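You operate a simulated robot arm through the tools that you are given. There is no shell and no other tool. Be economical: measure what you need, move in short steps, check, and stop when the job is done.

Carry out the task below with a simulated two-armed robot. There is one attempt and no reset: what you move stays moved.

Task
Close the grey cabinet drawer. Then take the slot nut and put it on the blue cover. Then take the grey bin and leave it on the top of the desk. Then fetch the chip pan and set it on the top of the long steel bench. Then open the bottom blue drawer, take the gauge block from the top of the short steel bench and put it in the bottom drawer of the grey chest, then shut the drawer. Then open the white cover, put the blue cloth on the dryer, then shut the cover. Then lift the purple box lid open. Do these in the order given.

The check looks at the end state, three seconds after you hand in, the way a careful person would. Anything else that was tipped, shoved, dropped, spilled or broken makes it a failure. Lids that push on must go on centred and level and be pressed home; caps that screw on are set level and turned clockwise until they are tight. Flat cloth is picked up by pressing the open fingertips on it (5 to 10 N) and closing them slowly along it; thin cloth reads only 2 to 8 mm in the jaws.

Robot
Two 7-joint arms with fingered hands on one trunk, on a base that drives. Base frame: it is fixed to the floor where the robot stands at the start and does not move with it; the origin is under the middle of the robot, x ahead of it, y to its left, z up. Units: mm, degrees, N and s.
The left shoulder is at the start at [20, 123, 1037], the right one opposite. With the tool pointing down near the work surface each hand reaches from about 180 to 500 mm from the robot's upright axis, wherever it stands, measured 20 degrees to its own side. Places, roughly: blue cloth (9x6x3 cm) [100, -2900, 800]; blue cover [-500, -2500, 750]; bottom blue drawer [-2000, -7200, 800]; bottom drawer of the grey chest [-1900, -7300, 800]; chip pan (39x20x13 cm) [-100, -2500, 800]; dryer (17x14 cm) [-2940, -2720, 800]; gauge block [0, -3000, 750]; grey bin (34x17x10 cm) [-1600, 1600, 800]; grey cabinet drawer [400, 100, 800]; purple box lid [-3100, -2800, 800]; slot nut (3x3x3 cm) [-500, -3000, 800]; top of the desk [300, 5300, 700]; top of the long steel bench [-1600, 1000, 800]; white cover [-2900, -2700, 900]. Payload 2.4 kg a hand.
The tool frame of a hand sits at the grasp point between the pads (the TCP): z along the fingers, y along the line on which they close. The tips reach 17 mm beyond it. Largest opening 88 mm; the body of the gripper starts 47 mm behind the TCP. The gripper is a hand of 3 fingers: y runs from the thumb to the fingers, the wrist lies at [0, 0, -165] in the tool frame, and closing takes about 1.5 s.
Orientation is told as [roll, pitch, yaw] about the base's x, y, z axes, in that order, counted from this pose: with the fingers straight down and closing along the base's y, the tool's x points along the base's -x, its y along +y and its z along -z.

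Tools
- The arms move only by the tool servo_tool. It takes "left_moves", "right_moves" or both (then of equal length, played together; a hand with none holds still); each is a list of rows, each a list of 7 numbers: the finger opening in m, from 0 to 0.088, then the shift along the tool's x, y, z in units of 40 mm (1.0 is 40 mm), then the turn, a rotation vector about the tool's x, y, z in units of 5 degrees (1.0 is 5 degrees). In form: [[fingers, dx, dy, dz, wx, wy, wz], ...]. A call has 1 to 12 rows; each row shifts and turns the commanded pose from where the row before left it, along the tool's axes as they then stand. A call with a number of a shift or a turn outside -1 to 1 is refused whole. Each row takes 0.2 s and may step no farther than 50 mm and 8.6 degrees from the row before; otherwise, or with a gripper value out of range, the whole call is refused. Where a pose cannot be reached the arm comes as near as it can. A force on the tool above 40 N (or 10 N above the force at the start of the call, whichever is more), or a blocked arm, ends the call early, and 0.2 s more pass. The fingers move at their own pace (about 45 mm/s each) and stop on an object; they squeeze with about 23 N. The grip force told is the motor's: it shows also when the fingers shut on nothing. Time passes only in rows, and 0.2 s behind the last, so rows that do not move let the fingers close. The reply holds the time, the measured pose of the TCP, the force on the tool along the base axes, the opening and the grip force, in the units named above and with some noise, with the torque about the TCP (base axes, N m) and any sound that the robot's microphone picked up.
- Cameras (640 x 400 px; columns grow to the right, rows downward): "scene" is now at [40.4, 7.7, 1481.5]; the picture's right is [0.03, -1.00, 0.00], its down [-0.86, -0.02, -0.51] and it looks along [0.51, 0.01, -0.86] (base axes); focal length 257 px, centre (320, 200). "left" rides on the left gripper at [-52, 4, -66] in its tool frame; the picture's right is [-0.08, -1.00, 0.00], its down [0.78, -0.07, -0.62] and it looks along [0.62, -0.05, 0.78] (tool axes); focal length 243 px, centre (320, 200). "right" rides on the right gripper at [52, 4, -66] in its tool frame; the picture's right is [-0.09, 1.00, 0.00], its down [-0.78, -0.07, -0.62] and it looks along [-0.62, -0.05, 0.78] (tool axes); focal length 243 px, centre (320, 200).
- camera(camera): a new picture of that camera. No time passes.
- move_column(by): slides the trunk up (or, below 0, down) by that many mm; the arms and the scene camera ride with it, the base frame stays. It gives what a move gives, with no picture.
- roll_base(legs): drives the robot by 1 to 6 legs, each [ahead, left, turn to the left] in mm, mm and degrees, along the robot's own axes; the way and the turn of a leg run together, so that a leg with both is an arc; at most 1500 mm and 180 degrees a leg. The arms and the cameras ride along, it lands a little off, and it stops where it bumps. It gives what a move gives.
- hand_shape(shape, hand): the hand has 3 fingers and takes this shape, open, in about a second: jaw (thumb against the fingers, like two jaws); tri (thumb and two fingers); tip (a fingertip pinch); poke (one finger out to press); point (the index stretched); flat (the hand flat); cup (the hand cupped); fist (a fist). The gripper value then closes the fingers along that shape, each until it touches; the sizes above hold for jaw. It gives what a move gives, with no picture.
- head_to(pan, tilt): turns the head with the scene camera to pan (to the left, within 120 degrees either way) and tilt (down, from -29 to 69), counted from straight ahead of the robot. It gives what a move gives.
- point_at(camera, pixels): for up to 12 pixels [column, row] of the newest picture of that camera ("zoom" is the newest enlarged one), the place [x, y, z] in the base frame of the surface seen there, good to about 2 mm, but the place of the scene camera against the robot may be out by one fixed shift of up to 12 mm in any direction. No time passes.
- zoom(camera, box): a new picture of the part [left, top, right, bottom] of that camera's present view, enlarged. No time passes.
- sign_off(): hands the job in; it is judged then, once.

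Keep the steps short. Do not move on a guess: measure, check each grasp and each placing, and mend mistakes. In all there are 322 turns and 216 pictures (those below and enlarged ones count). Leave the grippers open and the arms clear of the work at the hand-in unless told otherwise, and finish with a single line.

The tools are called after "Emit:" by a JSON object that holds its "fn" and its "kwargs". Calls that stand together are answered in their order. servo_tool: Moves the arms, as the interface text tells. Its arguments: {"type":"object","properties":{"left_moves":{"type":"array"},"right_moves":{"type":"array"}},"required":[]} The other tools are called the same way: move_column (by) slides the trunk up or down; hand_shape (shape, hand) gives the hand a shape; roll_base (legs) drives the base; head_to (pan, tilt) turns the head that bears the scene camera; camera (camera) takes a picture; point_at (camera, pixels) gives the place of the surface under pixels of a picture; zoom (camera, box) takes an enlarged picture of a part of a camera's view; sign_off () hands the job in.

At the start:

```text
clock: 0.0
left_tcp_pos: [331.5, 159.4, 1068.0]
left_tool_rot: [0.1, 0.0, 0.1]
left_ft_force: [-0.2, -0.3, 0.2]
left_torque: [0.02, 0.04, -0.04]
left_width: 88.1
left_finger_force: 0.0
left_shape: jaw
right_tcp_pos: [336.6, -115.9, 1090.0]
right_tool_rot: [-0.1, 0.1, 0.0]
right_ft_force: [0.6, -0.5, -0.1]
right_torque: [0.01, -0.01, -0.01]
right_width: 88.1
right_finger_force: 0.1
right_shape: jaw
trunk travel left (down, up): [-250.0, 580.0]
robot x, y, heading: [-0.3, 0.3, 0.2]
head pan, tilt: [1.6, 59.1]
```

scene: 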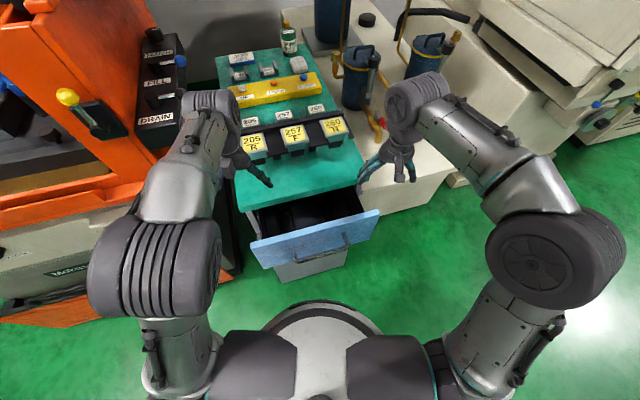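
right: 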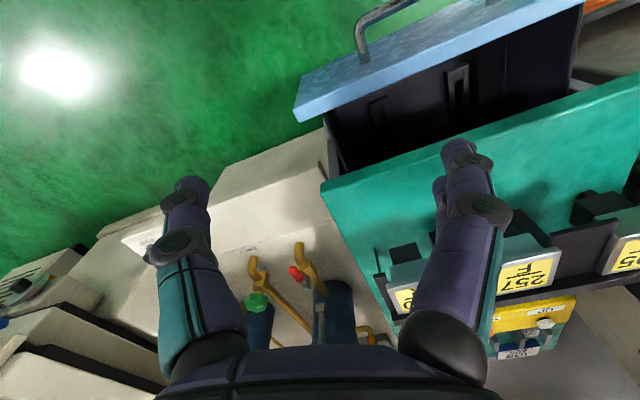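
left: 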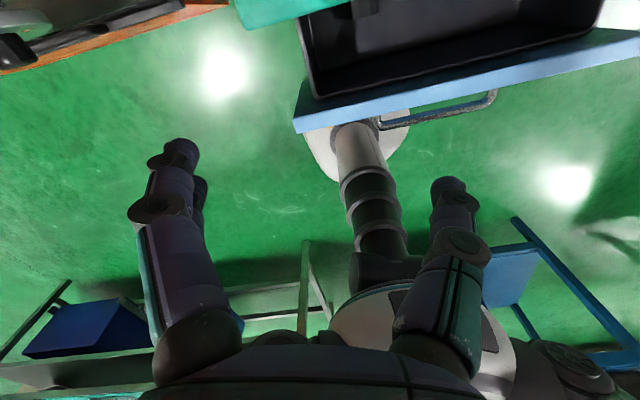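

I see an open drawer with a blue front at about (315,240) in the scene picture. I measure its front, handle and the cabinet edge.

Emit:
{"fn": "point_at", "kwargs": {"camera": "scene", "pixels": [[255, 245], [315, 235], [375, 213], [318, 250], [345, 240], [285, 257], [300, 205], [240, 208], [360, 185], [300, 195], [265, 260], [300, 270]]}}

Emit:
{"fn": "zoom", "kwargs": {"camera": "scene", "box": [220, 160, 400, 290]}}

```text
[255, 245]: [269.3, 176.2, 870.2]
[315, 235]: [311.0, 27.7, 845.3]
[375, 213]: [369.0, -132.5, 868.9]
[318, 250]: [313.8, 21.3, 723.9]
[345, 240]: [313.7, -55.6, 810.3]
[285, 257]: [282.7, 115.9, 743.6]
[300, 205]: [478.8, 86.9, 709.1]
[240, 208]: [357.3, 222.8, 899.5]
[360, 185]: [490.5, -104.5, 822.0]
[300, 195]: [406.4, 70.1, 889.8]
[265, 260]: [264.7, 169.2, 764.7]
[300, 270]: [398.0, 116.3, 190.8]
```

```text
3.08 times, centred on (310, 225) of scene
```

zoom: 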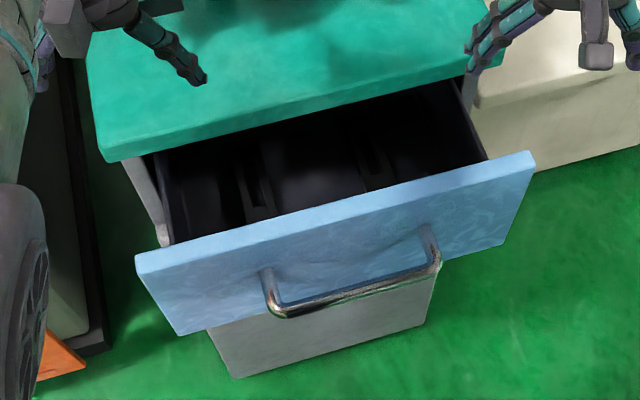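

The drawer front runs from about (266,173) to (369,-132), so it shuts along about (0.95,0.32). Before I back off for room to push, I look around with the head.

Emit:
{"fn": "head_to", "kwargs": {"pan": 110, "tilt": 35}}

Emit:
{"fn": "camera", "kwargs": {"camera": "scene"}}

Emit:
{"fn": "head_to", "kwargs": {"pan": -110, "tilt": 35}}

Emit:
{"fn": "camera", "kwargs": {"camera": "scene"}}

```text
clock: 1.9
left_tcp_pos: [332.7, 160.3, 1067.6]
left_tool_rot: [0.0, 0.0, 0.1]
left_ft_force: [0.1, 0.1, 0.4]
left_torque: [0.03, 0.0, 0.01]
left_width: 87.7
left_finger_force: 0.1
left_shape: jaw
right_tcp_pos: [337.4, -114.7, 1089.4]
right_tool_rot: [0.0, 0.0, 0.0]
right_ft_force: [-0.4, 0.8, -0.6]
right_torque: [0.01, 0.03, -0.03]
right_width: 87.9
right_finger_force: 0.1
right_shape: jaw
trunk travel left (down, up): [-250.0, 580.0]
robot x, y, heading: [-0.6, 0.5, 0.1]
head pan, tilt: [110.0, 35.0]
```

```text
211 pictures are left
```

scene: 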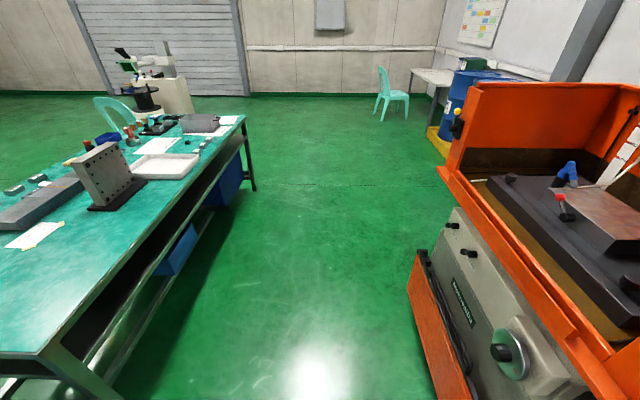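

```text
clock: 5.0
left_tcp_pos: [332.3, 159.7, 1068.2]
left_tool_rot: [0.0, -0.1, 0.1]
left_ft_force: [-0.3, -0.1, -0.3]
left_torque: [-0.01, -0.01, 0.02]
left_width: 88.1
left_finger_force: 0.1
left_shape: jaw
right_tcp_pos: [335.8, -115.5, 1089.6]
right_tool_rot: [0.0, 0.0, 0.0]
right_ft_force: [-0.5, -0.2, 0.2]
right_torque: [0.01, 0.03, 0.0]
right_width: 87.7
right_finger_force: 0.1
right_shape: jaw
trunk travel left (down, up): [-250.0, 580.0]
robot x, y, heading: [3.4, -0.7, 0.1]
head pan, tilt: [-110.0, 35.0]
```

```text
210 pictures are left
```

scene: 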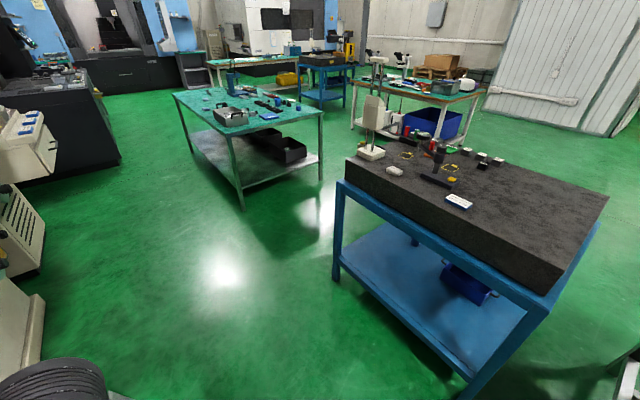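

A granite table on a blue frame stands behind me on the right, and other tables lie beyond it. I measure where they stand.

Emit:
{"fn": "point_at", "kwargs": {"camera": "scene", "pixels": [[340, 275], [470, 390], [345, 175], [605, 200], [545, 285], [240, 205], [178, 98], [320, 112], [248, 118], [285, 146], [240, 258], [450, 100]]}}

Emit:
{"fn": "zoom", "kwargs": {"camera": "scene", "box": [160, 60, 340, 200]}}

Emit:
{"fn": "zoom", "kwargs": {"camera": "scene", "box": [330, 40, 520, 220]}}

Emit:
{"fn": "zoom", "kwargs": {"camera": "scene", "box": [180, 0, 380, 110]}}

```text
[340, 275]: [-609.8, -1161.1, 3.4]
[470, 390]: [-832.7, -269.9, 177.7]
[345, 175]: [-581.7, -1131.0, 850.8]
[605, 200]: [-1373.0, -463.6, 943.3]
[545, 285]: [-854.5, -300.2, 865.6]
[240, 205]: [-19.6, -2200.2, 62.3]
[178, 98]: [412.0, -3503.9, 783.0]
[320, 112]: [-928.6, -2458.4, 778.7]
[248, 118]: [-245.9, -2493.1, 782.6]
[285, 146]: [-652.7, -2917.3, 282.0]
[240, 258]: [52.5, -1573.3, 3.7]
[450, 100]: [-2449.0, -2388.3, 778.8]
```

```text
2.86 times, centred on (250, 130) of scene
```

zoom: 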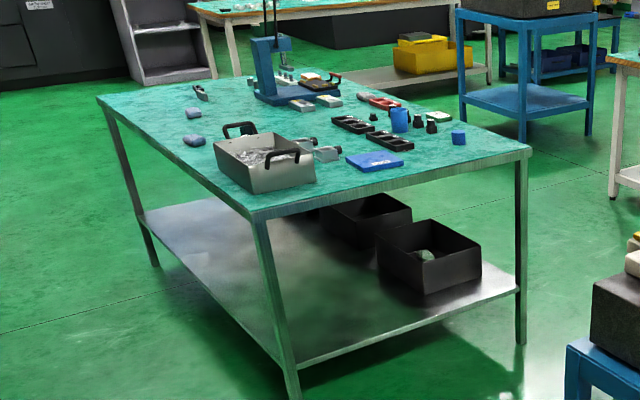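

```text
2.22 times, centred on (425, 130) of scene
```

zoom: 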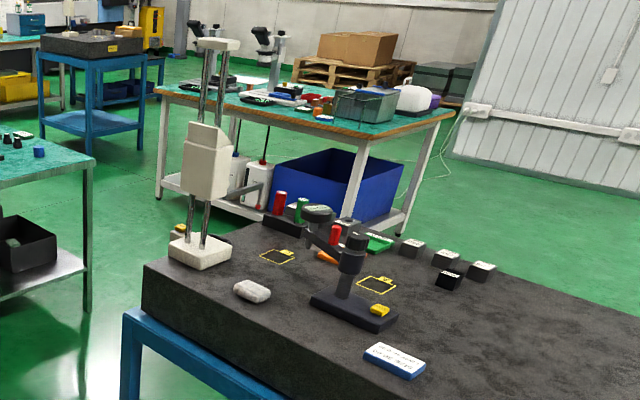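

```text
3.20 times, centred on (280, 55) of scene
```

zoom: 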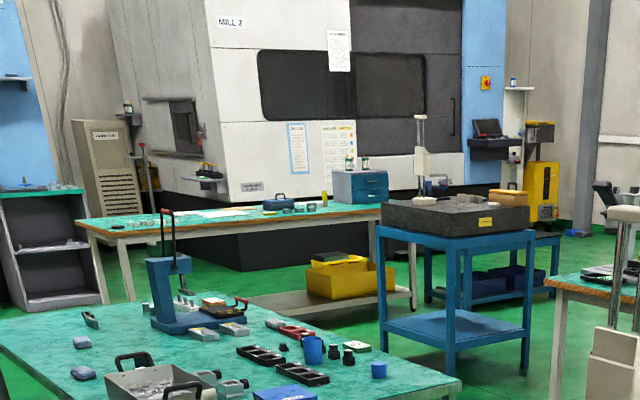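

There is over 500 mm of free floor behind me. I drive back 250 mm and turn the head to the front again.

Emit:
{"fn": "roll_base", "kwargs": {"legs": [[-250, 0, 0]]}}

Emit:
{"fn": "head_to", "kwargs": {"pan": 0, "tilt": 45}}

Emit:
{"fn": "servo_tool", "kwargs": {"left_moves": [[0, 0, -0.5, 0.5, 0, -1, 0], [0, 0, -0.5, 0.5, 0, -1, 0], [0, 0, -0.5, 0.5, 0, -1, 0], [0, 0, -0.5, 0.5, 0, -1, 0], [0, 0, -0.3, 0.5, 0, -1, 0], [0, 0, 0, 0.5, 0, -1, 0], [0, 0, 0, 0.5, 0, -1, 0], [0, 0, 0, 0.5, 0, -1, 0], [0, 0, 0, 0.5, 0, -1, 0]]}}

Emit:
{"fn": "camera", "kwargs": {"camera": "scene"}}

```text
clock: 6.8
left_tcp_pos: [77.3, 159.7, 1068.2]
left_tool_rot: [0.0, 0.0, 0.2]
left_ft_force: [-0.7, 0.2, 0.2]
left_torque: [0.04, 0.02, 0.01]
left_width: 88.1
left_finger_force: 0.1
left_shape: jaw
right_tcp_pos: [84.1, -115.5, 1090.4]
right_tool_rot: [0.0, 0.0, 0.2]
right_ft_force: [-0.1, 0.8, 0.4]
right_torque: [0.05, 0.0, 0.0]
right_width: 88.1
right_finger_force: 0.1
right_shape: jaw
trunk travel left (down, up): [-250.0, 580.0]
robot x, y, heading: [-253.3, -0.8, 0.6]
head pan, tilt: [-110.0, 35.0]
```

```text
clock: 8.7
left_tcp_pos: [78.4, 160.9, 1068.3]
left_tool_rot: [-0.1, 0.0, 0.2]
left_ft_force: [0.3, 0.0, 0.5]
left_torque: [-0.01, -0.01, -0.01]
left_width: 87.7
left_finger_force: 0.0
left_shape: jaw
right_tcp_pos: [83.9, -116.6, 1090.4]
right_tool_rot: [0.0, -0.1, 0.2]
right_ft_force: [0.4, -0.7, 0.2]
right_torque: [0.0, -0.01, -0.03]
right_width: 87.5
right_finger_force: 0.1
right_shape: jaw
trunk travel left (down, up): [-250.0, 580.0]
robot x, y, heading: [-252.7, -0.1, 0.1]
head pan, tilt: [0.0, 45.0]
```

```text
clock: 10.7
left_tcp_pos: [138.5, 67.4, 903.0]
left_tool_rot: [0.1, -45.0, 0.1]
left_ft_force: [-0.4, -0.4, -0.6]
left_torque: [-0.02, -0.01, -0.03]
left_width: 0.0
left_finger_force: 22.6
left_shape: jaw
right_tcp_pos: [84.4, -115.0, 1090.2]
right_tool_rot: [0.0, -0.1, 0.2]
right_ft_force: [1.1, -0.2, 0.7]
right_torque: [0.01, 0.02, -0.04]
right_width: 87.9
right_finger_force: 0.1
right_shape: jaw
trunk travel left (down, up): [-250.0, 580.0]
robot x, y, heading: [-254.5, -0.3, 0.2]
head pan, tilt: [0.0, 45.0]
```

```text
206 pictures are left
```

scene: 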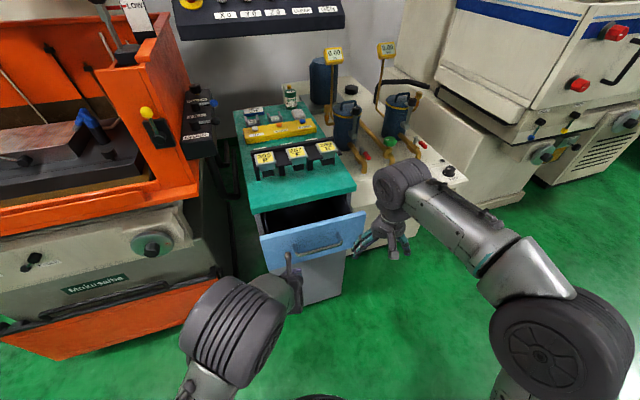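

The left hand now tilts 45° forward at (138,67,903). I zoom on the drawer front to pick the push point.

Emit:
{"fn": "zoom", "kwargs": {"camera": "scene", "box": [230, 160, 400, 290]}}

Emit:
{"fn": "point_at", "kwargs": {"camera": "scene", "pixels": [[263, 238], [362, 214], [315, 231], [318, 246], [300, 236], [340, 237], [310, 242], [345, 196], [272, 208], [268, 262]]}}

```text
3.08 times, centred on (315, 225) of scene
```

zoom: 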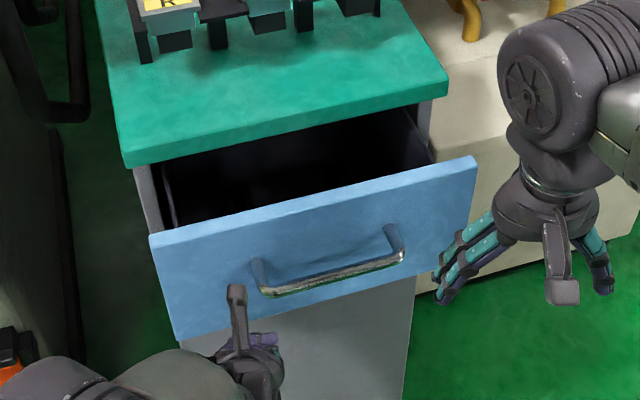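

```text
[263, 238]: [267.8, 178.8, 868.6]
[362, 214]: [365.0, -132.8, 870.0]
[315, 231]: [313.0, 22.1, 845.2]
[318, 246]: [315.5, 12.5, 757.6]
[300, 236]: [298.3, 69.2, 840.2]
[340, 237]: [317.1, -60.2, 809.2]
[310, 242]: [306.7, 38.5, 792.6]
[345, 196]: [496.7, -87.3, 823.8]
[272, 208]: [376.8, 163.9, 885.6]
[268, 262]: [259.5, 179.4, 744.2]
```

Push point on the front: (315,15,845), above the handle. I bring the hand to about (250,10,852), just in front.

Emit:
{"fn": "servo_tool", "kwargs": {"left_moves": [[0, -0.27, -0.36, 0.72, 0, 0, 0], [0, -0.27, -0.36, 0.72, 0, 0, 0], [0, -0.27, -0.36, 0.72, 0, 0, 0], [0, -0.27, -0.36, 0.72, 0, 0, 0]]}}

Emit:
{"fn": "servo_tool", "kwargs": {"left_moves": [[0, -0.25, 0.11, 0.25, 0, 0, 0], [0, -0.25, 0.11, 0.25, 0, 0, 0], [0, -0.25, 0.11, 0.25, 0, 0, 0], [0, -0.25, 0.11, 0.25, 0, 0, 0], [0, -0.25, 0.11, 0.25, 0, 0, 0], [0, -0.25, 0.11, 0.25, 0, 0, 0]]}}

Emit:
{"fn": "camera", "kwargs": {"camera": "scene"}}

```text
clock: 11.7
left_tcp_pos: [250.5, 10.9, 852.5]
left_tool_rot: [0.0, -44.9, 0.3]
left_ft_force: [-0.4, -0.1, -0.8]
left_torque: [0.0, -0.02, 0.0]
left_width: 0.0
left_finger_force: 22.9
left_shape: jaw
right_tcp_pos: [85.1, -115.0, 1089.7]
right_tool_rot: [0.0, 0.0, 0.3]
right_ft_force: [-0.3, 0.0, -0.5]
right_torque: [0.0, -0.01, 0.01]
right_width: 88.2
right_finger_force: 0.1
right_shape: jaw
trunk travel left (down, up): [-250.0, 580.0]
robot x, y, heading: [-252.8, -0.9, 0.2]
head pan, tilt: [0.0, 45.0]
```

```text
clock: 13.1
left_tcp_pos: [313.3, 31.8, 850.5]
left_tool_rot: [0.0, -44.8, 0.1]
left_ft_force: [-1.0, 0.9, -0.8]
left_torque: [0.02, 0.01, 0.03]
left_width: 0.0
left_finger_force: 23.5
left_shape: jaw
left hand out of reach, approached as far as the arm can: row 5, 6
right_tcp_pos: [85.9, -115.4, 1090.9]
right_tool_rot: [-0.1, 0.0, 0.2]
right_ft_force: [-0.8, -1.0, 0.7]
right_torque: [-0.03, 0.02, -0.01]
right_width: 87.8
right_finger_force: 0.1
right_shape: jaw
trunk travel left (down, up): [-250.0, 580.0]
robot x, y, heading: [-249.7, -4.5, 0.2]
head pan, tilt: [0.0, 45.0]
```

```text
204 pictures are left
```

scene: 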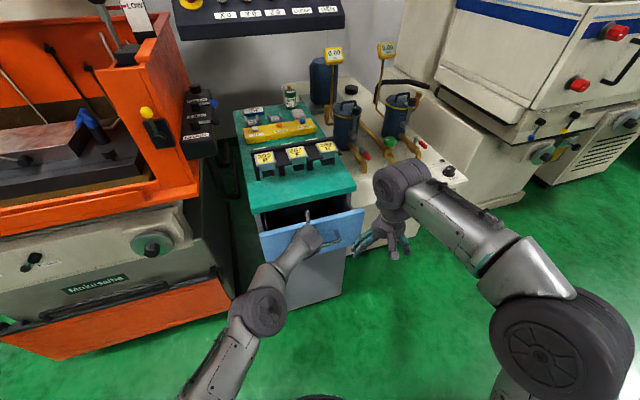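

The arm is at its reach limit and touching the front. I push on by driving the base along the drawer's direction.

Emit:
{"fn": "roll_base", "kwargs": {"legs": [[60, 19, 0]]}}

Emit:
{"fn": "zoom", "kwargs": {"camera": "scene", "box": [230, 160, 400, 290]}}

```text
clock: 14.1
left_tcp_pos: [376.5, 51.6, 850.7]
left_tool_rot: [-0.1, -44.8, 0.2]
left_ft_force: [0.0, 0.6, 1.2]
left_torque: [-0.01, 0.01, 0.0]
left_width: 0.2
left_finger_force: 22.4
left_shape: jaw
right_tcp_pos: [146.5, -94.5, 1089.8]
right_tool_rot: [0.0, -0.1, 0.1]
right_ft_force: [-0.1, -0.1, 0.4]
right_torque: [0.01, 0.04, -0.02]
right_width: 87.8
right_finger_force: 0.0
right_shape: jaw
trunk travel left (down, up): [-250.0, 580.0]
robot x, y, heading: [-193.3, 20.0, 0.2]
head pan, tilt: [0.0, 45.0]
```

```text
3.08 times, centred on (315, 225) of scene
```

zoom: 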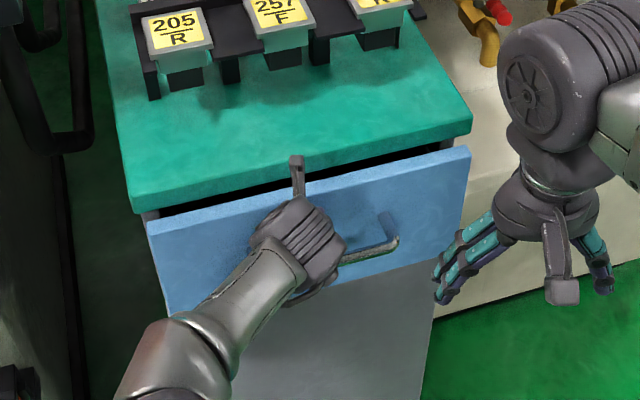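

The drawer moves in. I measure the gap left between the front and the cabinet edge.

Emit:
{"fn": "point_at", "kwargs": {"camera": "zoom", "pixels": [[152, 224], [150, 232], [465, 150], [467, 160], [140, 208], [470, 130], [296, 160], [390, 165], [390, 178], [147, 215], [156, 290]]}}

```text
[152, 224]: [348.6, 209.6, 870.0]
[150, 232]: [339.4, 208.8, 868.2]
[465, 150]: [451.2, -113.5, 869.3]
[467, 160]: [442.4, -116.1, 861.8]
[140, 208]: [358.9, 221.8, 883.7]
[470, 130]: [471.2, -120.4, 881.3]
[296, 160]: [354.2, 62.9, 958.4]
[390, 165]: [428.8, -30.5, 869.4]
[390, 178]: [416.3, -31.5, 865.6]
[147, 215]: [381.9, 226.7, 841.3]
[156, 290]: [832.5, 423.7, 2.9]
```

About 30 mm remain. I push on.

Emit:
{"fn": "roll_base", "kwargs": {"legs": [[26, 8, 0]]}}

Emit:
{"fn": "zoom", "kwargs": {"camera": "scene", "box": [230, 160, 400, 290]}}

```text
clock: 14.9
left_tcp_pos: [400.6, 61.0, 851.4]
left_tool_rot: [0.0, -44.9, 0.2]
left_ft_force: [-0.5, -0.1, 1.2]
left_torque: [0.05, -0.02, 0.01]
left_width: 0.2
left_finger_force: 22.8
left_shape: jaw
right_tcp_pos: [171.8, -87.3, 1089.2]
right_tool_rot: [0.0, 0.0, 0.1]
right_ft_force: [-0.4, -0.1, 0.8]
right_torque: [-0.01, -0.01, 0.02]
right_width: 88.1
right_finger_force: 0.1
right_shape: jaw
trunk travel left (down, up): [-250.0, 580.0]
robot x, y, heading: [-164.8, 28.6, 0.5]
head pan, tilt: [0.0, 45.0]
```

```text
3.08 times, centred on (315, 225) of scene
```

zoom: 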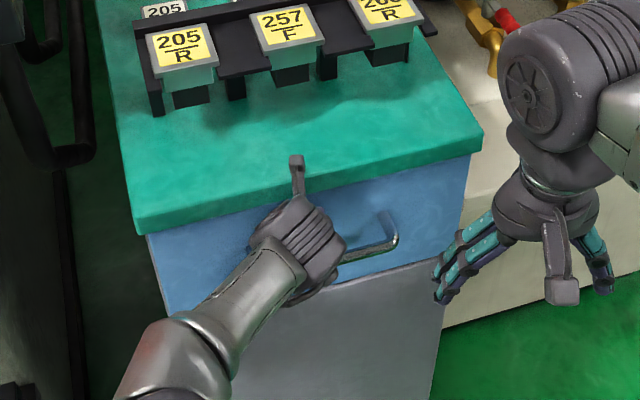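

The front has gone under the top's edge, with no contact force yet showing that it is home. I push a few mm more until it meets a stop.

Emit:
{"fn": "roll_base", "kwargs": {"legs": [[10, 3, 0]]}}

Emit:
{"fn": "roll_base", "kwargs": {"legs": [[10, 3, 0]]}}

Emit:
{"fn": "zoom", "kwargs": {"camera": "scene", "box": [230, 160, 400, 290]}}

```text
clock: 15.7
left_tcp_pos: [407.8, 60.8, 851.0]
left_tool_rot: [0.1, -44.9, 0.2]
left_ft_force: [-23.8, -8.9, -8.0]
left_torque: [-0.13, 0.1, 0.38]
left_width: 0.3
left_finger_force: 22.8
left_shape: jaw
right_tcp_pos: [180.0, -85.2, 1089.8]
right_tool_rot: [0.0, -0.1, 0.2]
right_ft_force: [-0.1, 0.5, -0.1]
right_torque: [0.0, 0.02, 0.02]
right_width: 87.6
right_finger_force: 0.0
right_shape: jaw
trunk travel left (down, up): [-250.0, 580.0]
robot x, y, heading: [-150.2, 32.8, 0.4]
head pan, tilt: [0.0, 45.0]
```

```text
clock: 16.5
left_tcp_pos: [411.7, 57.2, 847.0]
left_tool_rot: [-0.7, -43.9, 0.1]
left_ft_force: [-13.4, -3.9, 4.1]
left_torque: [0.07, -0.04, 0.29]
left_width: 0.0
left_finger_force: 23.1
left_shape: jaw
right_tcp_pos: [186.1, -81.7, 1090.8]
right_tool_rot: [0.1, -0.2, 0.1]
right_ft_force: [-0.4, -0.3, -0.3]
right_torque: [0.01, 0.01, -0.02]
right_width: 88.0
right_finger_force: 0.1
right_shape: jaw
trunk travel left (down, up): [-250.0, 580.0]
robot x, y, heading: [-151.1, 31.4, 0.1]
head pan, tilt: [0.0, 45.0]
stopped in leg 1: the force on the tool passed its limit at 47 N (the readings are from after the stop); the commanded pose is now the measured one
```

```text
3.08 times, centred on (315, 225) of scene
```

zoom: 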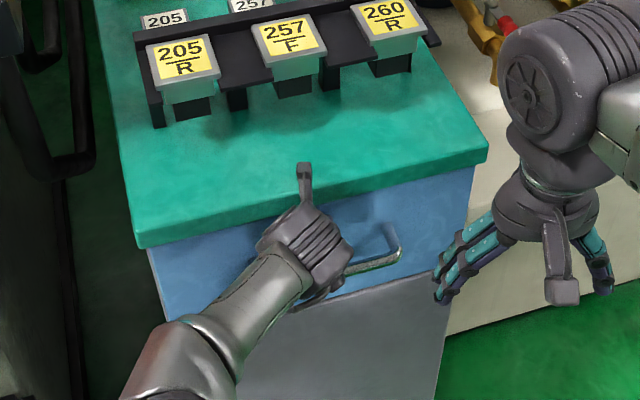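

Force peaked at 47 N against a stop, so the drawer is home. I back off along the same line and check the front.

Emit:
{"fn": "roll_base", "kwargs": {"legs": [[-200, -62, 0]]}}

Emit:
{"fn": "servo_tool", "kwargs": {"left_moves": [[0.088, 0, 0.3, -0.5, 0, 1, 0], [0.088, 0, 0.3, -0.5, 0, 1, 0], [0.088, 0, 0.3, -0.6, 0, 1, 0], [0.088, 0, 0.3, -0.6, 0, 1, 0], [0.088, 0, 0.3, -0.7, 0, 1, 0], [0.088, 0, 0.3, -0.8, 0, 1, 0], [0.088, 0, 0.3, -0.8, 0, 1, 0], [0.088, 0, 0.3, -0.8, 0, 1, 0], [0.088, 0, 0, -0.8, 0, 1, 0]]}}

Emit:
{"fn": "zoom", "kwargs": {"camera": "scene", "box": [230, 120, 400, 250]}}

```text
clock: 18.2
left_tcp_pos: [208.3, -3.8, 845.7]
left_tool_rot: [-0.7, -43.9, 0.3]
left_ft_force: [-0.6, 0.7, -0.2]
left_torque: [0.04, 0.01, 0.03]
left_width: 0.3
left_finger_force: 23.3
left_shape: jaw
right_tcp_pos: [-16.2, -143.9, 1090.8]
right_tool_rot: [-0.1, 0.0, 0.3]
right_ft_force: [-0.6, 0.1, 0.6]
right_torque: [-0.01, -0.02, 0.01]
right_width: 88.0
right_finger_force: 0.1
right_shape: jaw
trunk travel left (down, up): [-250.0, 580.0]
robot x, y, heading: [-356.9, -32.2, 0.2]
head pan, tilt: [0.0, 45.0]
```

```text
clock: 20.2
left_tcp_pos: [81.8, 94.6, 1059.4]
left_tool_rot: [-0.3, 1.3, -0.3]
left_ft_force: [-1.0, 0.1, 0.1]
left_torque: [0.07, 0.01, 0.02]
left_width: 88.1
left_finger_force: 0.0
left_shape: jaw
left hand out of reach, approached as far as the arm can: row 8, 9
right_tcp_pos: [-15.7, -144.6, 1090.7]
right_tool_rot: [0.0, 0.0, 0.2]
right_ft_force: [-1.6, -0.8, -0.3]
right_torque: [0.04, 0.0, -0.01]
right_width: 87.9
right_finger_force: 0.1
right_shape: jaw
trunk travel left (down, up): [-250.0, 580.0]
robot x, y, heading: [-353.2, -29.8, 0.4]
head pan, tilt: [0.0, 45.0]
```

```text
3.08 times, centred on (315, 185) of scene
```

zoom: 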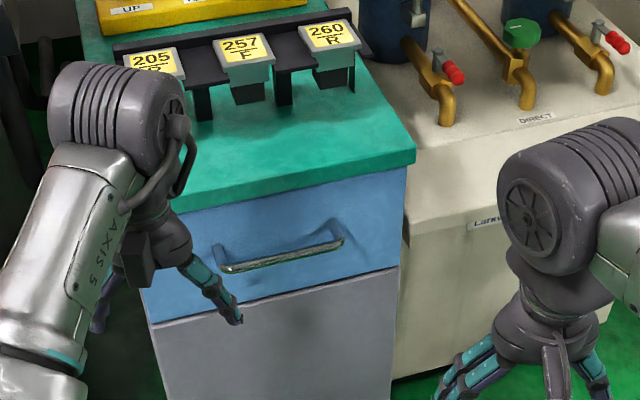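

The drawer sits flush under the top. Next is the route to the short steel bench, so I look to the right with the head and measure the obstacles.

Emit:
{"fn": "head_to", "kwargs": {"pan": -75, "tilt": 35}}

Emit:
{"fn": "camera", "kwargs": {"camera": "scene"}}

```text
clock: 21.7
left_tcp_pos: [83.6, 96.9, 1059.2]
left_tool_rot: [-0.5, 1.1, -0.3]
left_ft_force: [-0.5, 0.3, -0.1]
left_torque: [0.0, 0.02, 0.01]
left_width: 87.9
left_finger_force: 0.1
left_shape: jaw
right_tcp_pos: [-16.5, -144.6, 1089.9]
right_tool_rot: [-0.1, 0.0, 0.3]
right_ft_force: [0.2, 0.0, -0.1]
right_torque: [-0.01, -0.02, 0.02]
right_width: 87.9
right_finger_force: 0.0
right_shape: jaw
trunk travel left (down, up): [-250.0, 580.0]
robot x, y, heading: [-353.4, -31.5, 0.4]
head pan, tilt: [-75.0, 35.0]
```

```text
199 pictures are left
```

scene: 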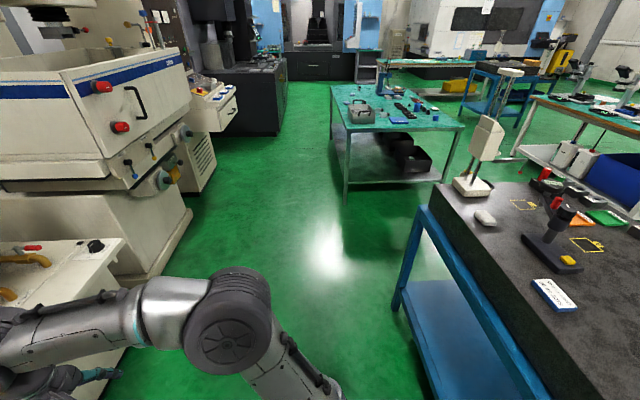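

Emit:
{"fn": "point_at", "kwargs": {"camera": "scene", "pixels": [[190, 215], [150, 285], [125, 350], [125, 240], [160, 175], [400, 305], [430, 190], [345, 200], [331, 88], [464, 127], [348, 131], [520, 170]]}}

Emit:
{"fn": "zoom", "kwargs": {"camera": "scene", "box": [320, 60, 480, 160]}}

```text
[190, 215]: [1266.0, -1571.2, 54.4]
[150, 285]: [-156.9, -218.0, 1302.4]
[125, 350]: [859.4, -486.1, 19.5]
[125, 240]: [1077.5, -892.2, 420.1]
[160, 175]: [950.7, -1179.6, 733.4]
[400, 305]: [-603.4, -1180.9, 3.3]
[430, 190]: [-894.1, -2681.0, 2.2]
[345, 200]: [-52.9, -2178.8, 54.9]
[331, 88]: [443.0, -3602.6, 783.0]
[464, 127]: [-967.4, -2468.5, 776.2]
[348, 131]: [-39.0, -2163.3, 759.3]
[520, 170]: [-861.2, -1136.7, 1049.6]
```

```text
4.00 times, centred on (400, 110) of scene
```

zoom: 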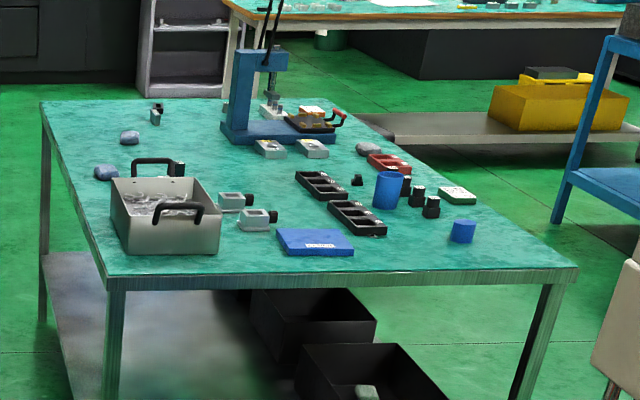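

Emit:
{"fn": "point_at", "kwargs": {"camera": "zoom", "pixels": [[105, 173], [130, 138], [156, 115], [235, 202], [258, 218], [315, 242], [357, 180], [417, 196], [367, 149], [457, 194], [463, 230], [270, 150]]}}

```text
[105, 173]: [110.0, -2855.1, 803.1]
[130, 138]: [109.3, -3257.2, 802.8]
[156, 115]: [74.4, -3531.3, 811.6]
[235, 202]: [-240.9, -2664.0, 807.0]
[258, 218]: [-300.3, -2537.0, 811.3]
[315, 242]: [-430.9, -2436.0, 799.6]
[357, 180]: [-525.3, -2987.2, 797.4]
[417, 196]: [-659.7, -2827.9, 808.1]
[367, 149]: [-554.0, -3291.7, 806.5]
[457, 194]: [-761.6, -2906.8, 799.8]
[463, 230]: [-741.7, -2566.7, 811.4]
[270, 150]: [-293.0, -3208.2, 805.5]
```

The nut is the small dark piece near (-525,-2987), and the blue cover is near (-431,-2436). I drive between the machines and the granite table towards the bench.

Emit:
{"fn": "roll_base", "kwargs": {"legs": [[0, 0, -90], [0, 230, 0], [1450, 0, 0]]}}

Emit:
{"fn": "head_to", "kwargs": {"pan": -35, "tilt": 35}}

Emit:
{"fn": "camera", "kwargs": {"camera": "scene"}}

```text
clock: 34.0
left_tcp_pos: [37.5, -1907.2, 1058.5]
left_tool_rot: [-0.6, 1.2, -89.0]
left_ft_force: [-0.3, 0.0, -0.4]
left_torque: [-0.01, 0.01, -0.02]
left_width: 87.9
left_finger_force: 0.1
left_shape: jaw
right_tcp_pos: [-205.2, -1814.6, 1090.2]
right_tool_rot: [0.0, -0.1, -88.6]
right_ft_force: [0.1, 0.1, 0.8]
right_torque: [0.03, 0.01, 0.03]
right_width: 88.0
right_finger_force: 0.0
right_shape: jaw
trunk travel left (down, up): [-250.0, 580.0]
robot x, y, heading: [-100.2, -1477.3, -88.6]
head pan, tilt: [-75.0, 35.0]
```

```text
clock: 35.1
left_tcp_pos: [36.7, -1908.9, 1058.7]
left_tool_rot: [-0.5, 1.2, -89.0]
left_ft_force: [0.2, 0.3, -0.2]
left_torque: [-0.01, 0.03, 0.03]
left_width: 88.3
left_finger_force: 0.1
left_shape: jaw
right_tcp_pos: [-204.7, -1814.6, 1089.5]
right_tool_rot: [-0.1, 0.0, -88.6]
right_ft_force: [-0.4, -0.3, 1.0]
right_torque: [0.0, -0.01, -0.04]
right_width: 88.0
right_finger_force: 0.1
right_shape: jaw
trunk travel left (down, up): [-250.0, 580.0]
robot x, y, heading: [-98.2, -1475.0, -88.5]
head pan, tilt: [-35.0, 35.0]
```

```text
197 pictures are left
```

scene: 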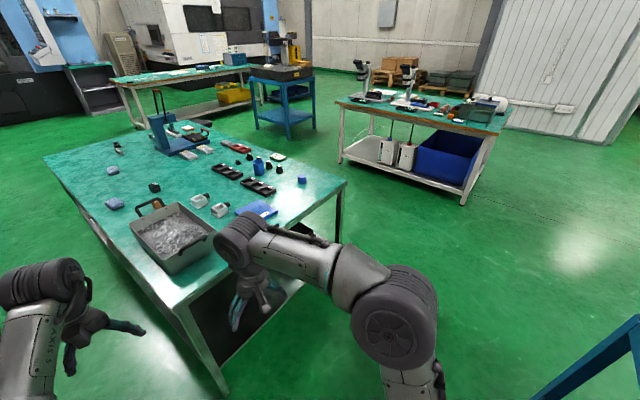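

Emit:
{"fn": "point_at", "kwargs": {"camera": "scene", "pixels": [[340, 162], [463, 204], [335, 100], [490, 132], [290, 138], [257, 125], [345, 183], [42, 155], [195, 300], [240, 150], [535, 390], [238, 130]]}}

Emit:
{"fn": "zoom", "kwargs": {"camera": "scene", "box": [90, 120, 330, 280]}}

```text
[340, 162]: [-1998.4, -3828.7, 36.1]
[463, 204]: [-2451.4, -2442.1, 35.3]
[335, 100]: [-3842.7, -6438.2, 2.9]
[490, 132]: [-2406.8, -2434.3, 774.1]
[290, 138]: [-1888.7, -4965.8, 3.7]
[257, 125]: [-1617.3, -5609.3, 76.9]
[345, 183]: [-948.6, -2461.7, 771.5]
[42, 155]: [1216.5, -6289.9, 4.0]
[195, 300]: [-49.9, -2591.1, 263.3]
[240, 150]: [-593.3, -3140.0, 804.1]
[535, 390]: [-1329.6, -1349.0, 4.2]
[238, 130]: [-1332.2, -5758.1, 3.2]
```

```text
2.50 times, centred on (210, 200) of scene
```

zoom: 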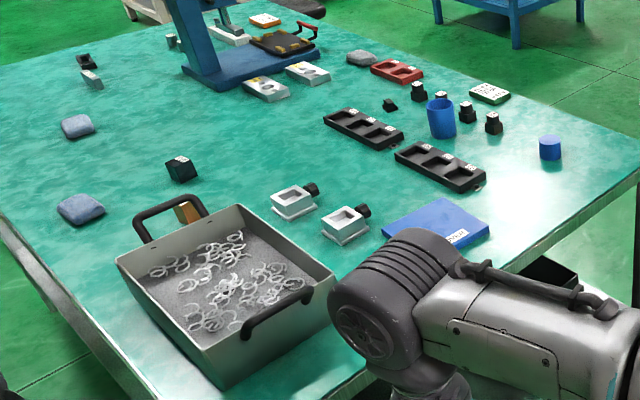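

Emit:
{"fn": "point_at", "kwargs": {"camera": "zoom", "pixels": [[389, 106], [466, 112], [493, 122], [419, 90], [181, 168], [185, 212], [165, 215], [280, 312], [118, 262], [238, 205], [335, 285], [225, 385]]}}

Emit:
{"fn": "zoom", "kwargs": {"camera": "scene", "box": [130, 120, 210, 175]}}

Emit:
{"fn": "zoom", "kwargs": {"camera": "scene", "box": [210, 130, 310, 200]}}

```text
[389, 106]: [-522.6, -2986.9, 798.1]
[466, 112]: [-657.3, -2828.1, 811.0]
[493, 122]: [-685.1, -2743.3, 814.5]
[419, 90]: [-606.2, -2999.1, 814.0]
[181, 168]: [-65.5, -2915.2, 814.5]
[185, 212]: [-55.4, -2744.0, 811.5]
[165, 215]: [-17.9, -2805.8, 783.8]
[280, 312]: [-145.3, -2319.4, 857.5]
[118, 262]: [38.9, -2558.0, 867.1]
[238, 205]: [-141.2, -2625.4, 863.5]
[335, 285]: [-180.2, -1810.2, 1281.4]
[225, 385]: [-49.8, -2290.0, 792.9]
```

```text
7.27 times, centred on (170, 148) of scene
```

zoom: 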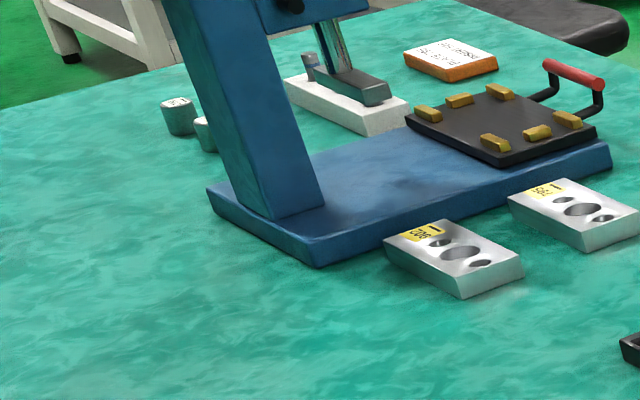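

```text
5.71 times, centred on (260, 165) of scene
```

zoom: 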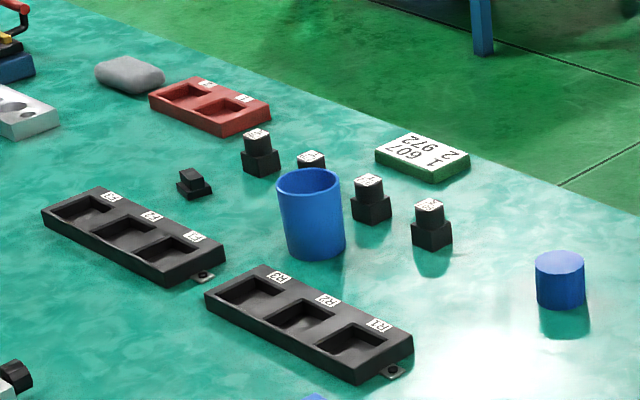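

The slot nut is the dark T-shaped piece at (-522,-2987,798), 258 mm in from the bench's west edge. I drive round to the west side, over open floor.

Emit:
{"fn": "roll_base", "kwargs": {"legs": [[400, -1250, 0], [1250, 0, 0], [0, 0, 120]]}}

Emit:
{"fn": "head_to", "kwargs": {"pan": -10, "tilt": 50}}

Emit:
{"fn": "camera", "kwargs": {"camera": "scene"}}

```text
clock: 52.4
left_tcp_pos: [-1001.5, -2806.4, 1058.9]
left_tool_rot: [-0.5, 1.1, 28.7]
left_ft_force: [-0.3, 0.1, 0.5]
left_torque: [-0.04, 0.01, 0.0]
left_width: 87.8
left_finger_force: 0.0
left_shape: jaw
right_tcp_pos: [-971.3, -3064.0, 1090.9]
right_tool_rot: [0.0, 0.0, 29.3]
right_ft_force: [0.2, 0.9, 0.1]
right_torque: [-0.02, 0.0, 0.02]
right_width: 87.9
right_finger_force: 0.1
right_shape: jaw
trunk travel left (down, up): [-250.0, 580.0]
robot x, y, heading: [-1319.4, -3125.4, 29.2]
head pan, tilt: [-35.0, 35.0]
```

```text
clock: 53.3
left_tcp_pos: [-1001.8, -2805.9, 1058.6]
left_tool_rot: [-0.6, 1.0, 28.8]
left_ft_force: [-0.3, 0.8, 0.4]
left_torque: [-0.02, -0.04, 0.0]
left_width: 88.0
left_finger_force: 0.1
left_shape: jaw
right_tcp_pos: [-972.1, -3063.3, 1089.7]
right_tool_rot: [0.0, 0.1, 29.3]
right_ft_force: [0.3, -0.2, -0.1]
right_torque: [0.03, 0.01, -0.01]
right_width: 87.8
right_finger_force: 0.0
right_shape: jaw
trunk travel left (down, up): [-250.0, 580.0]
robot x, y, heading: [-1323.6, -3125.8, 29.2]
head pan, tilt: [-10.0, 50.0]
```

```text
193 pictures are left
```

scene: 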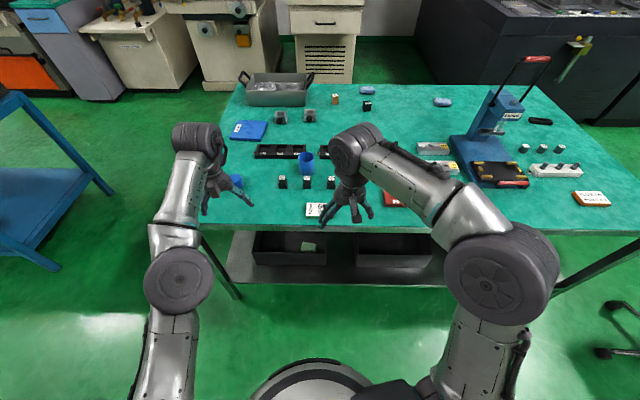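

The way is clear. I measure my base's rim in the picture and the bench's near edge, to know how close I can stand.

Emit:
{"fn": "point_at", "kwargs": {"camera": "scene", "pixels": [[310, 361], [310, 370], [265, 380], [237, 297], [300, 231], [400, 234], [320, 282], [420, 287]]}}

```text
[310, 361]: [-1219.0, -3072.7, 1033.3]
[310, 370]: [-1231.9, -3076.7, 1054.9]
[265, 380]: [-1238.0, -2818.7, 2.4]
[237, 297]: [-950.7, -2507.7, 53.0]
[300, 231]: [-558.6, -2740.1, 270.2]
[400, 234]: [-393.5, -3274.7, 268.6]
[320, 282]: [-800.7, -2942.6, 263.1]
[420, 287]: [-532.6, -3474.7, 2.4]
```

I drive 240 mm closer, which keeps about 300 mm between my axis and the bench edge.

Emit:
{"fn": "roll_base", "kwargs": {"legs": [[228, -80, 0]]}}

Emit:
{"fn": "camera", "kwargs": {"camera": "left"}}

Emit:
{"fn": "camera", "kwargs": {"camera": "scene"}}

```text
clock: 55.1
left_tcp_pos: [-759.0, -2761.5, 1058.3]
left_tool_rot: [-0.5, 1.2, 29.0]
left_ft_force: [0.3, 0.1, -0.6]
left_torque: [-0.03, -0.01, -0.01]
left_width: 87.8
left_finger_force: 0.1
left_shape: jaw
right_tcp_pos: [-729.4, -3019.8, 1090.1]
right_tool_rot: [-0.1, 0.1, 29.2]
right_ft_force: [-0.2, 0.3, 0.2]
right_torque: [0.02, 0.02, 0.0]
right_width: 87.9
right_finger_force: 0.0
right_shape: jaw
trunk travel left (down, up): [-250.0, 580.0]
robot x, y, heading: [-1079.1, -3085.1, 29.2]
head pan, tilt: [-10.0, 50.0]
```

```text
192 pictures are left
```

left: 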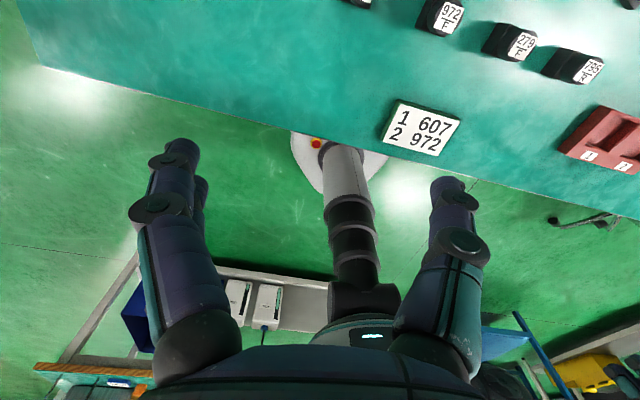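

```text
191 pictures are left
```

scene: 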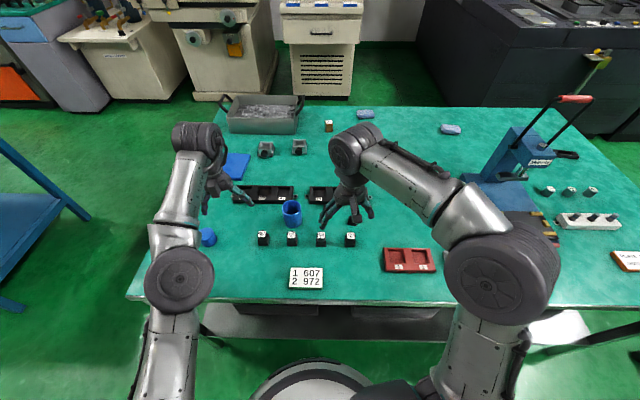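

The base disc shows in the left picture at (335,160). I measure its rim and find the nut with the right camera.

Emit:
{"fn": "point_at", "kwargs": {"camera": "left", "pixels": [[294, 150], [310, 180], [385, 165], [330, 195], [300, 140], [345, 170]]}}

Emit:
{"fn": "camera", "kwargs": {"camera": "right"}}

```text
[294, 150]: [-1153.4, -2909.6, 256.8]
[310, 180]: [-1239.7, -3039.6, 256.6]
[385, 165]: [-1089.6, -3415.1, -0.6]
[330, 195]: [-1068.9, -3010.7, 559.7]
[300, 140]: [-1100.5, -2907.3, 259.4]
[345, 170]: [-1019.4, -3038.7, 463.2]
```

```text
190 pictures are left
```

right: 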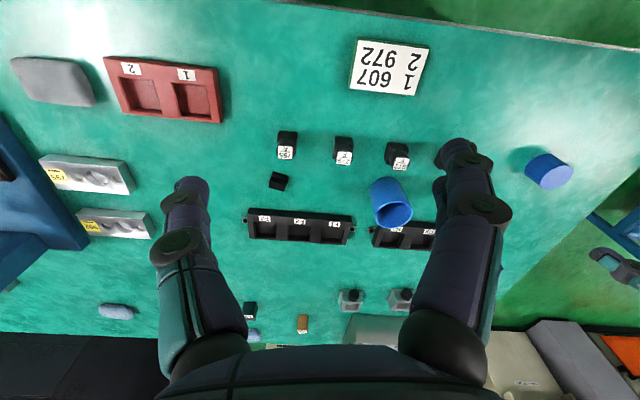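

The base radius is about 190 mm, so I can go 65 mm closer. Then I look at the nut with the right camera.

Emit:
{"fn": "roll_base", "kwargs": {"legs": [[61, -21, 0]]}}

Emit:
{"fn": "zoom", "kwargs": {"camera": "right", "box": [240, 120, 400, 220]}}

```text
clock: 56.1
left_tcp_pos: [-694.5, -2750.1, 1058.4]
left_tool_rot: [-0.4, 1.2, 28.9]
left_ft_force: [-0.3, 0.1, -0.3]
left_torque: [-0.01, 0.02, -0.01]
left_width: 88.1
left_finger_force: 0.1
left_shape: jaw
right_tcp_pos: [-663.8, -3008.0, 1089.5]
right_tool_rot: [0.0, 0.1, 29.4]
right_ft_force: [0.3, 0.7, 0.3]
right_torque: [-0.03, -0.01, 0.0]
right_width: 87.9
right_finger_force: 0.0
right_shape: jaw
trunk travel left (down, up): [-250.0, 580.0]
robot x, y, heading: [-1017.1, -3070.8, 29.3]
head pan, tilt: [-10.0, 50.0]
```

```text
4.00 times, centred on (320, 170) of right
```

zoom: 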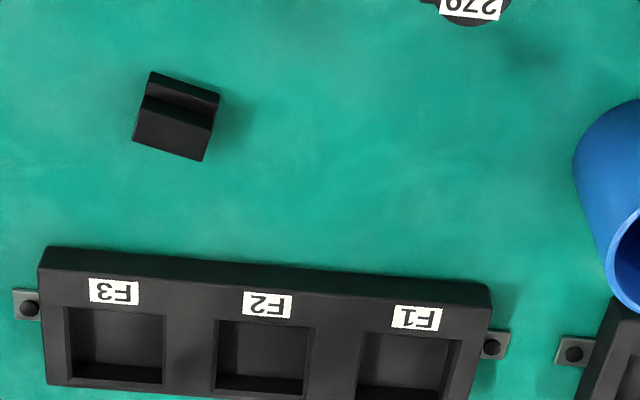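

Emit:
{"fn": "point_at", "kwargs": {"camera": "zoom", "pixels": [[178, 95], [180, 82], [172, 130], [150, 72], [219, 97], [134, 142], [205, 160], [260, 190], [165, 108], [212, 115], [142, 100], [205, 125]]}}

```text
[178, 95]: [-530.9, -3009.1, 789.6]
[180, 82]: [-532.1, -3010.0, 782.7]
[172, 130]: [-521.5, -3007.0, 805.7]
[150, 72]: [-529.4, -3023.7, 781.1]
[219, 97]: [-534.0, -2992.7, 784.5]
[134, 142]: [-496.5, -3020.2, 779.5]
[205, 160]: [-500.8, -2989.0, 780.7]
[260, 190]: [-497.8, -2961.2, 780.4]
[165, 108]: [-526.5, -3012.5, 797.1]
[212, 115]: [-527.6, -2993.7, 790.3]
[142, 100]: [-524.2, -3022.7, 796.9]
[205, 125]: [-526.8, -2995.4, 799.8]
```

The nut stands at (-515,-3006), 26 mm tall, with its flat ends facing along yaw 9°. I move the right hand over it and turn 20°, staying high.

Emit:
{"fn": "servo_tool", "kwargs": {"right_moves": [[0.07, -0.82, -0.447, 0, 0, 0, 0], [0.07, -0.82, -0.447, 0, 0, 0, 0], [0.07, -0.82, -0.447, 0, 0, 0, 0], [0.07, -0.82, -0.447, 0, 0, 0, 0], [0.07, 0, 0, 0.9, 0, 0, 1], [0.07, 0, 0, 0.9, 0, 0, 1], [0.07, 0, 0, 0.9, 0, 0, 1], [0.07, 0, 0, 0.9, 0, 0, 1], [0.07, 0, 0, 0.9, 0, 0, 0]]}}

Emit:
{"fn": "zoom", "kwargs": {"camera": "right", "box": [220, 100, 420, 300]}}

```text
clock: 58.1
left_tcp_pos: [-694.1, -2751.1, 1059.2]
left_tool_rot: [-0.5, 1.2, 28.9]
left_ft_force: [-0.2, -0.4, -1.0]
left_torque: [0.01, 0.0, -0.01]
left_width: 88.1
left_finger_force: 0.0
left_shape: jaw
right_tcp_pos: [-555.1, -3010.4, 902.5]
right_tool_rot: [0.1, 0.0, 9.2]
right_ft_force: [0.5, 0.1, 0.2]
right_torque: [0.01, -0.01, -0.02]
right_width: 70.1
right_finger_force: 0.0
right_shape: jaw
right hand out of reach, approached as far as the arm can: row 3, 4
trunk travel left (down, up): [-250.0, 580.0]
robot x, y, heading: [-1013.9, -3076.6, 29.4]
head pan, tilt: [-10.0, 50.0]
```

```text
2.00 times, centred on (320, 200) of right
```

zoom: 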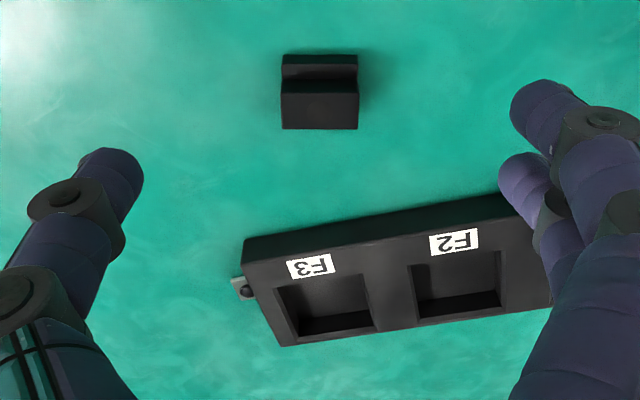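

Good alignment. I measure the nut again from this closer view.

Emit:
{"fn": "point_at", "kwargs": {"camera": "zoom", "pixels": [[283, 57], [357, 57], [281, 127], [358, 128], [320, 72], [320, 100], [320, 55]]}}

```text
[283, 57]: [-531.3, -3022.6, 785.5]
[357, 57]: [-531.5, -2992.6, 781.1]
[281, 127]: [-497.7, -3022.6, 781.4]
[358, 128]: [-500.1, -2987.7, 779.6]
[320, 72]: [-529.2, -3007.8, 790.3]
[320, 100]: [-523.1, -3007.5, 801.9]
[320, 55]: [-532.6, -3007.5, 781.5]
```

Emit:
{"fn": "servo_tool", "kwargs": {"right_moves": [[0.07, -0.5, -0.03, 0.6, 0, 0, 0], [0.07, -0.5, -0.03, 0.6, 0, 0, 0], [0.07, 0, 0, 0.5, 0, 0, 0], [0.07, 0, 0, 0, 0, 0, 0]]}}

Emit:
{"fn": "zoom", "kwargs": {"camera": "right", "box": [220, 100, 420, 300]}}

```text
clock: 59.1
left_tcp_pos: [-695.3, -2749.7, 1058.5]
left_tool_rot: [-0.5, 1.1, 28.9]
left_ft_force: [-1.1, -0.1, 0.2]
left_torque: [0.01, 0.02, 0.0]
left_width: 87.7
left_finger_force: 0.0
left_shape: jaw
right_tcp_pos: [-516.5, -3007.3, 834.0]
right_tool_rot: [0.0, 0.0, 9.3]
right_ft_force: [-0.1, -0.4, 0.3]
right_torque: [0.05, 0.02, -0.03]
right_width: 70.0
right_finger_force: 0.1
right_shape: jaw
trunk travel left (down, up): [-250.0, 580.0]
robot x, y, heading: [-1013.4, -3066.5, 29.2]
head pan, tilt: [-10.0, 50.0]
```

```text
2.00 times, centred on (320, 200) of right
```

zoom: 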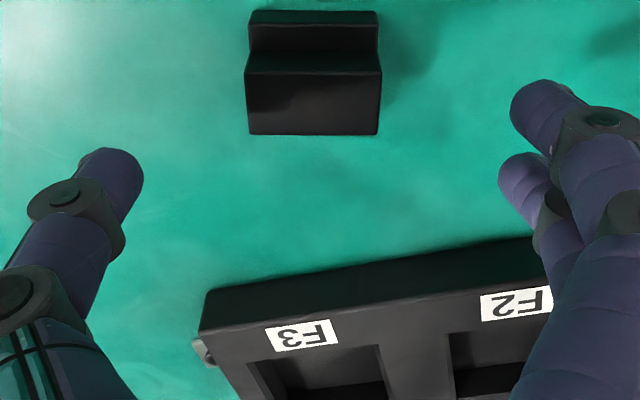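

The nut lies centred in the jaws. I descend to z 801 and close.

Emit:
{"fn": "servo_tool", "kwargs": {"right_moves": [[0.07, 0, 0, 0.42, 0, 0, 0], [0.07, 0, 0, 0.41, 0, 0, 0], [0.07, 0, 0, 0, 0, 0, 0], [0, 0, 0, 0, 0, 0, 0], [0, 0, 0, 0, 0, 0, 0], [0, 0, 0, 0, 0, 0, 0], [0, 0, 0, 0, 0, 0, 0], [0, 0, 0, 0, 0, 0, 0], [0, 0, 0, 0, 0, 0, 0]]}}

Emit:
{"fn": "camera", "kwargs": {"camera": "right"}}

```text
clock: 61.1
left_tcp_pos: [-694.4, -2750.6, 1058.6]
left_tool_rot: [-0.5, 1.2, 29.0]
left_ft_force: [1.2, 0.0, -0.5]
left_torque: [-0.02, -0.01, 0.01]
left_width: 87.8
left_finger_force: 0.0
left_shape: jaw
right_tcp_pos: [-516.9, -3006.9, 801.4]
right_tool_rot: [0.0, 0.0, 9.2]
right_ft_force: [0.1, 0.3, 1.7]
right_torque: [0.02, -0.02, 0.03]
right_width: 24.0
right_finger_force: 23.3
right_shape: jaw
trunk travel left (down, up): [-250.0, 580.0]
robot x, y, heading: [-1012.2, -3072.2, 29.2]
head pan, tilt: [-10.0, 50.0]
```

```text
186 pictures are left
```

right: 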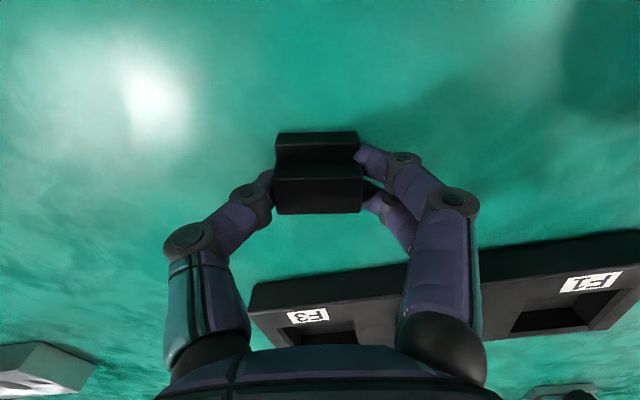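

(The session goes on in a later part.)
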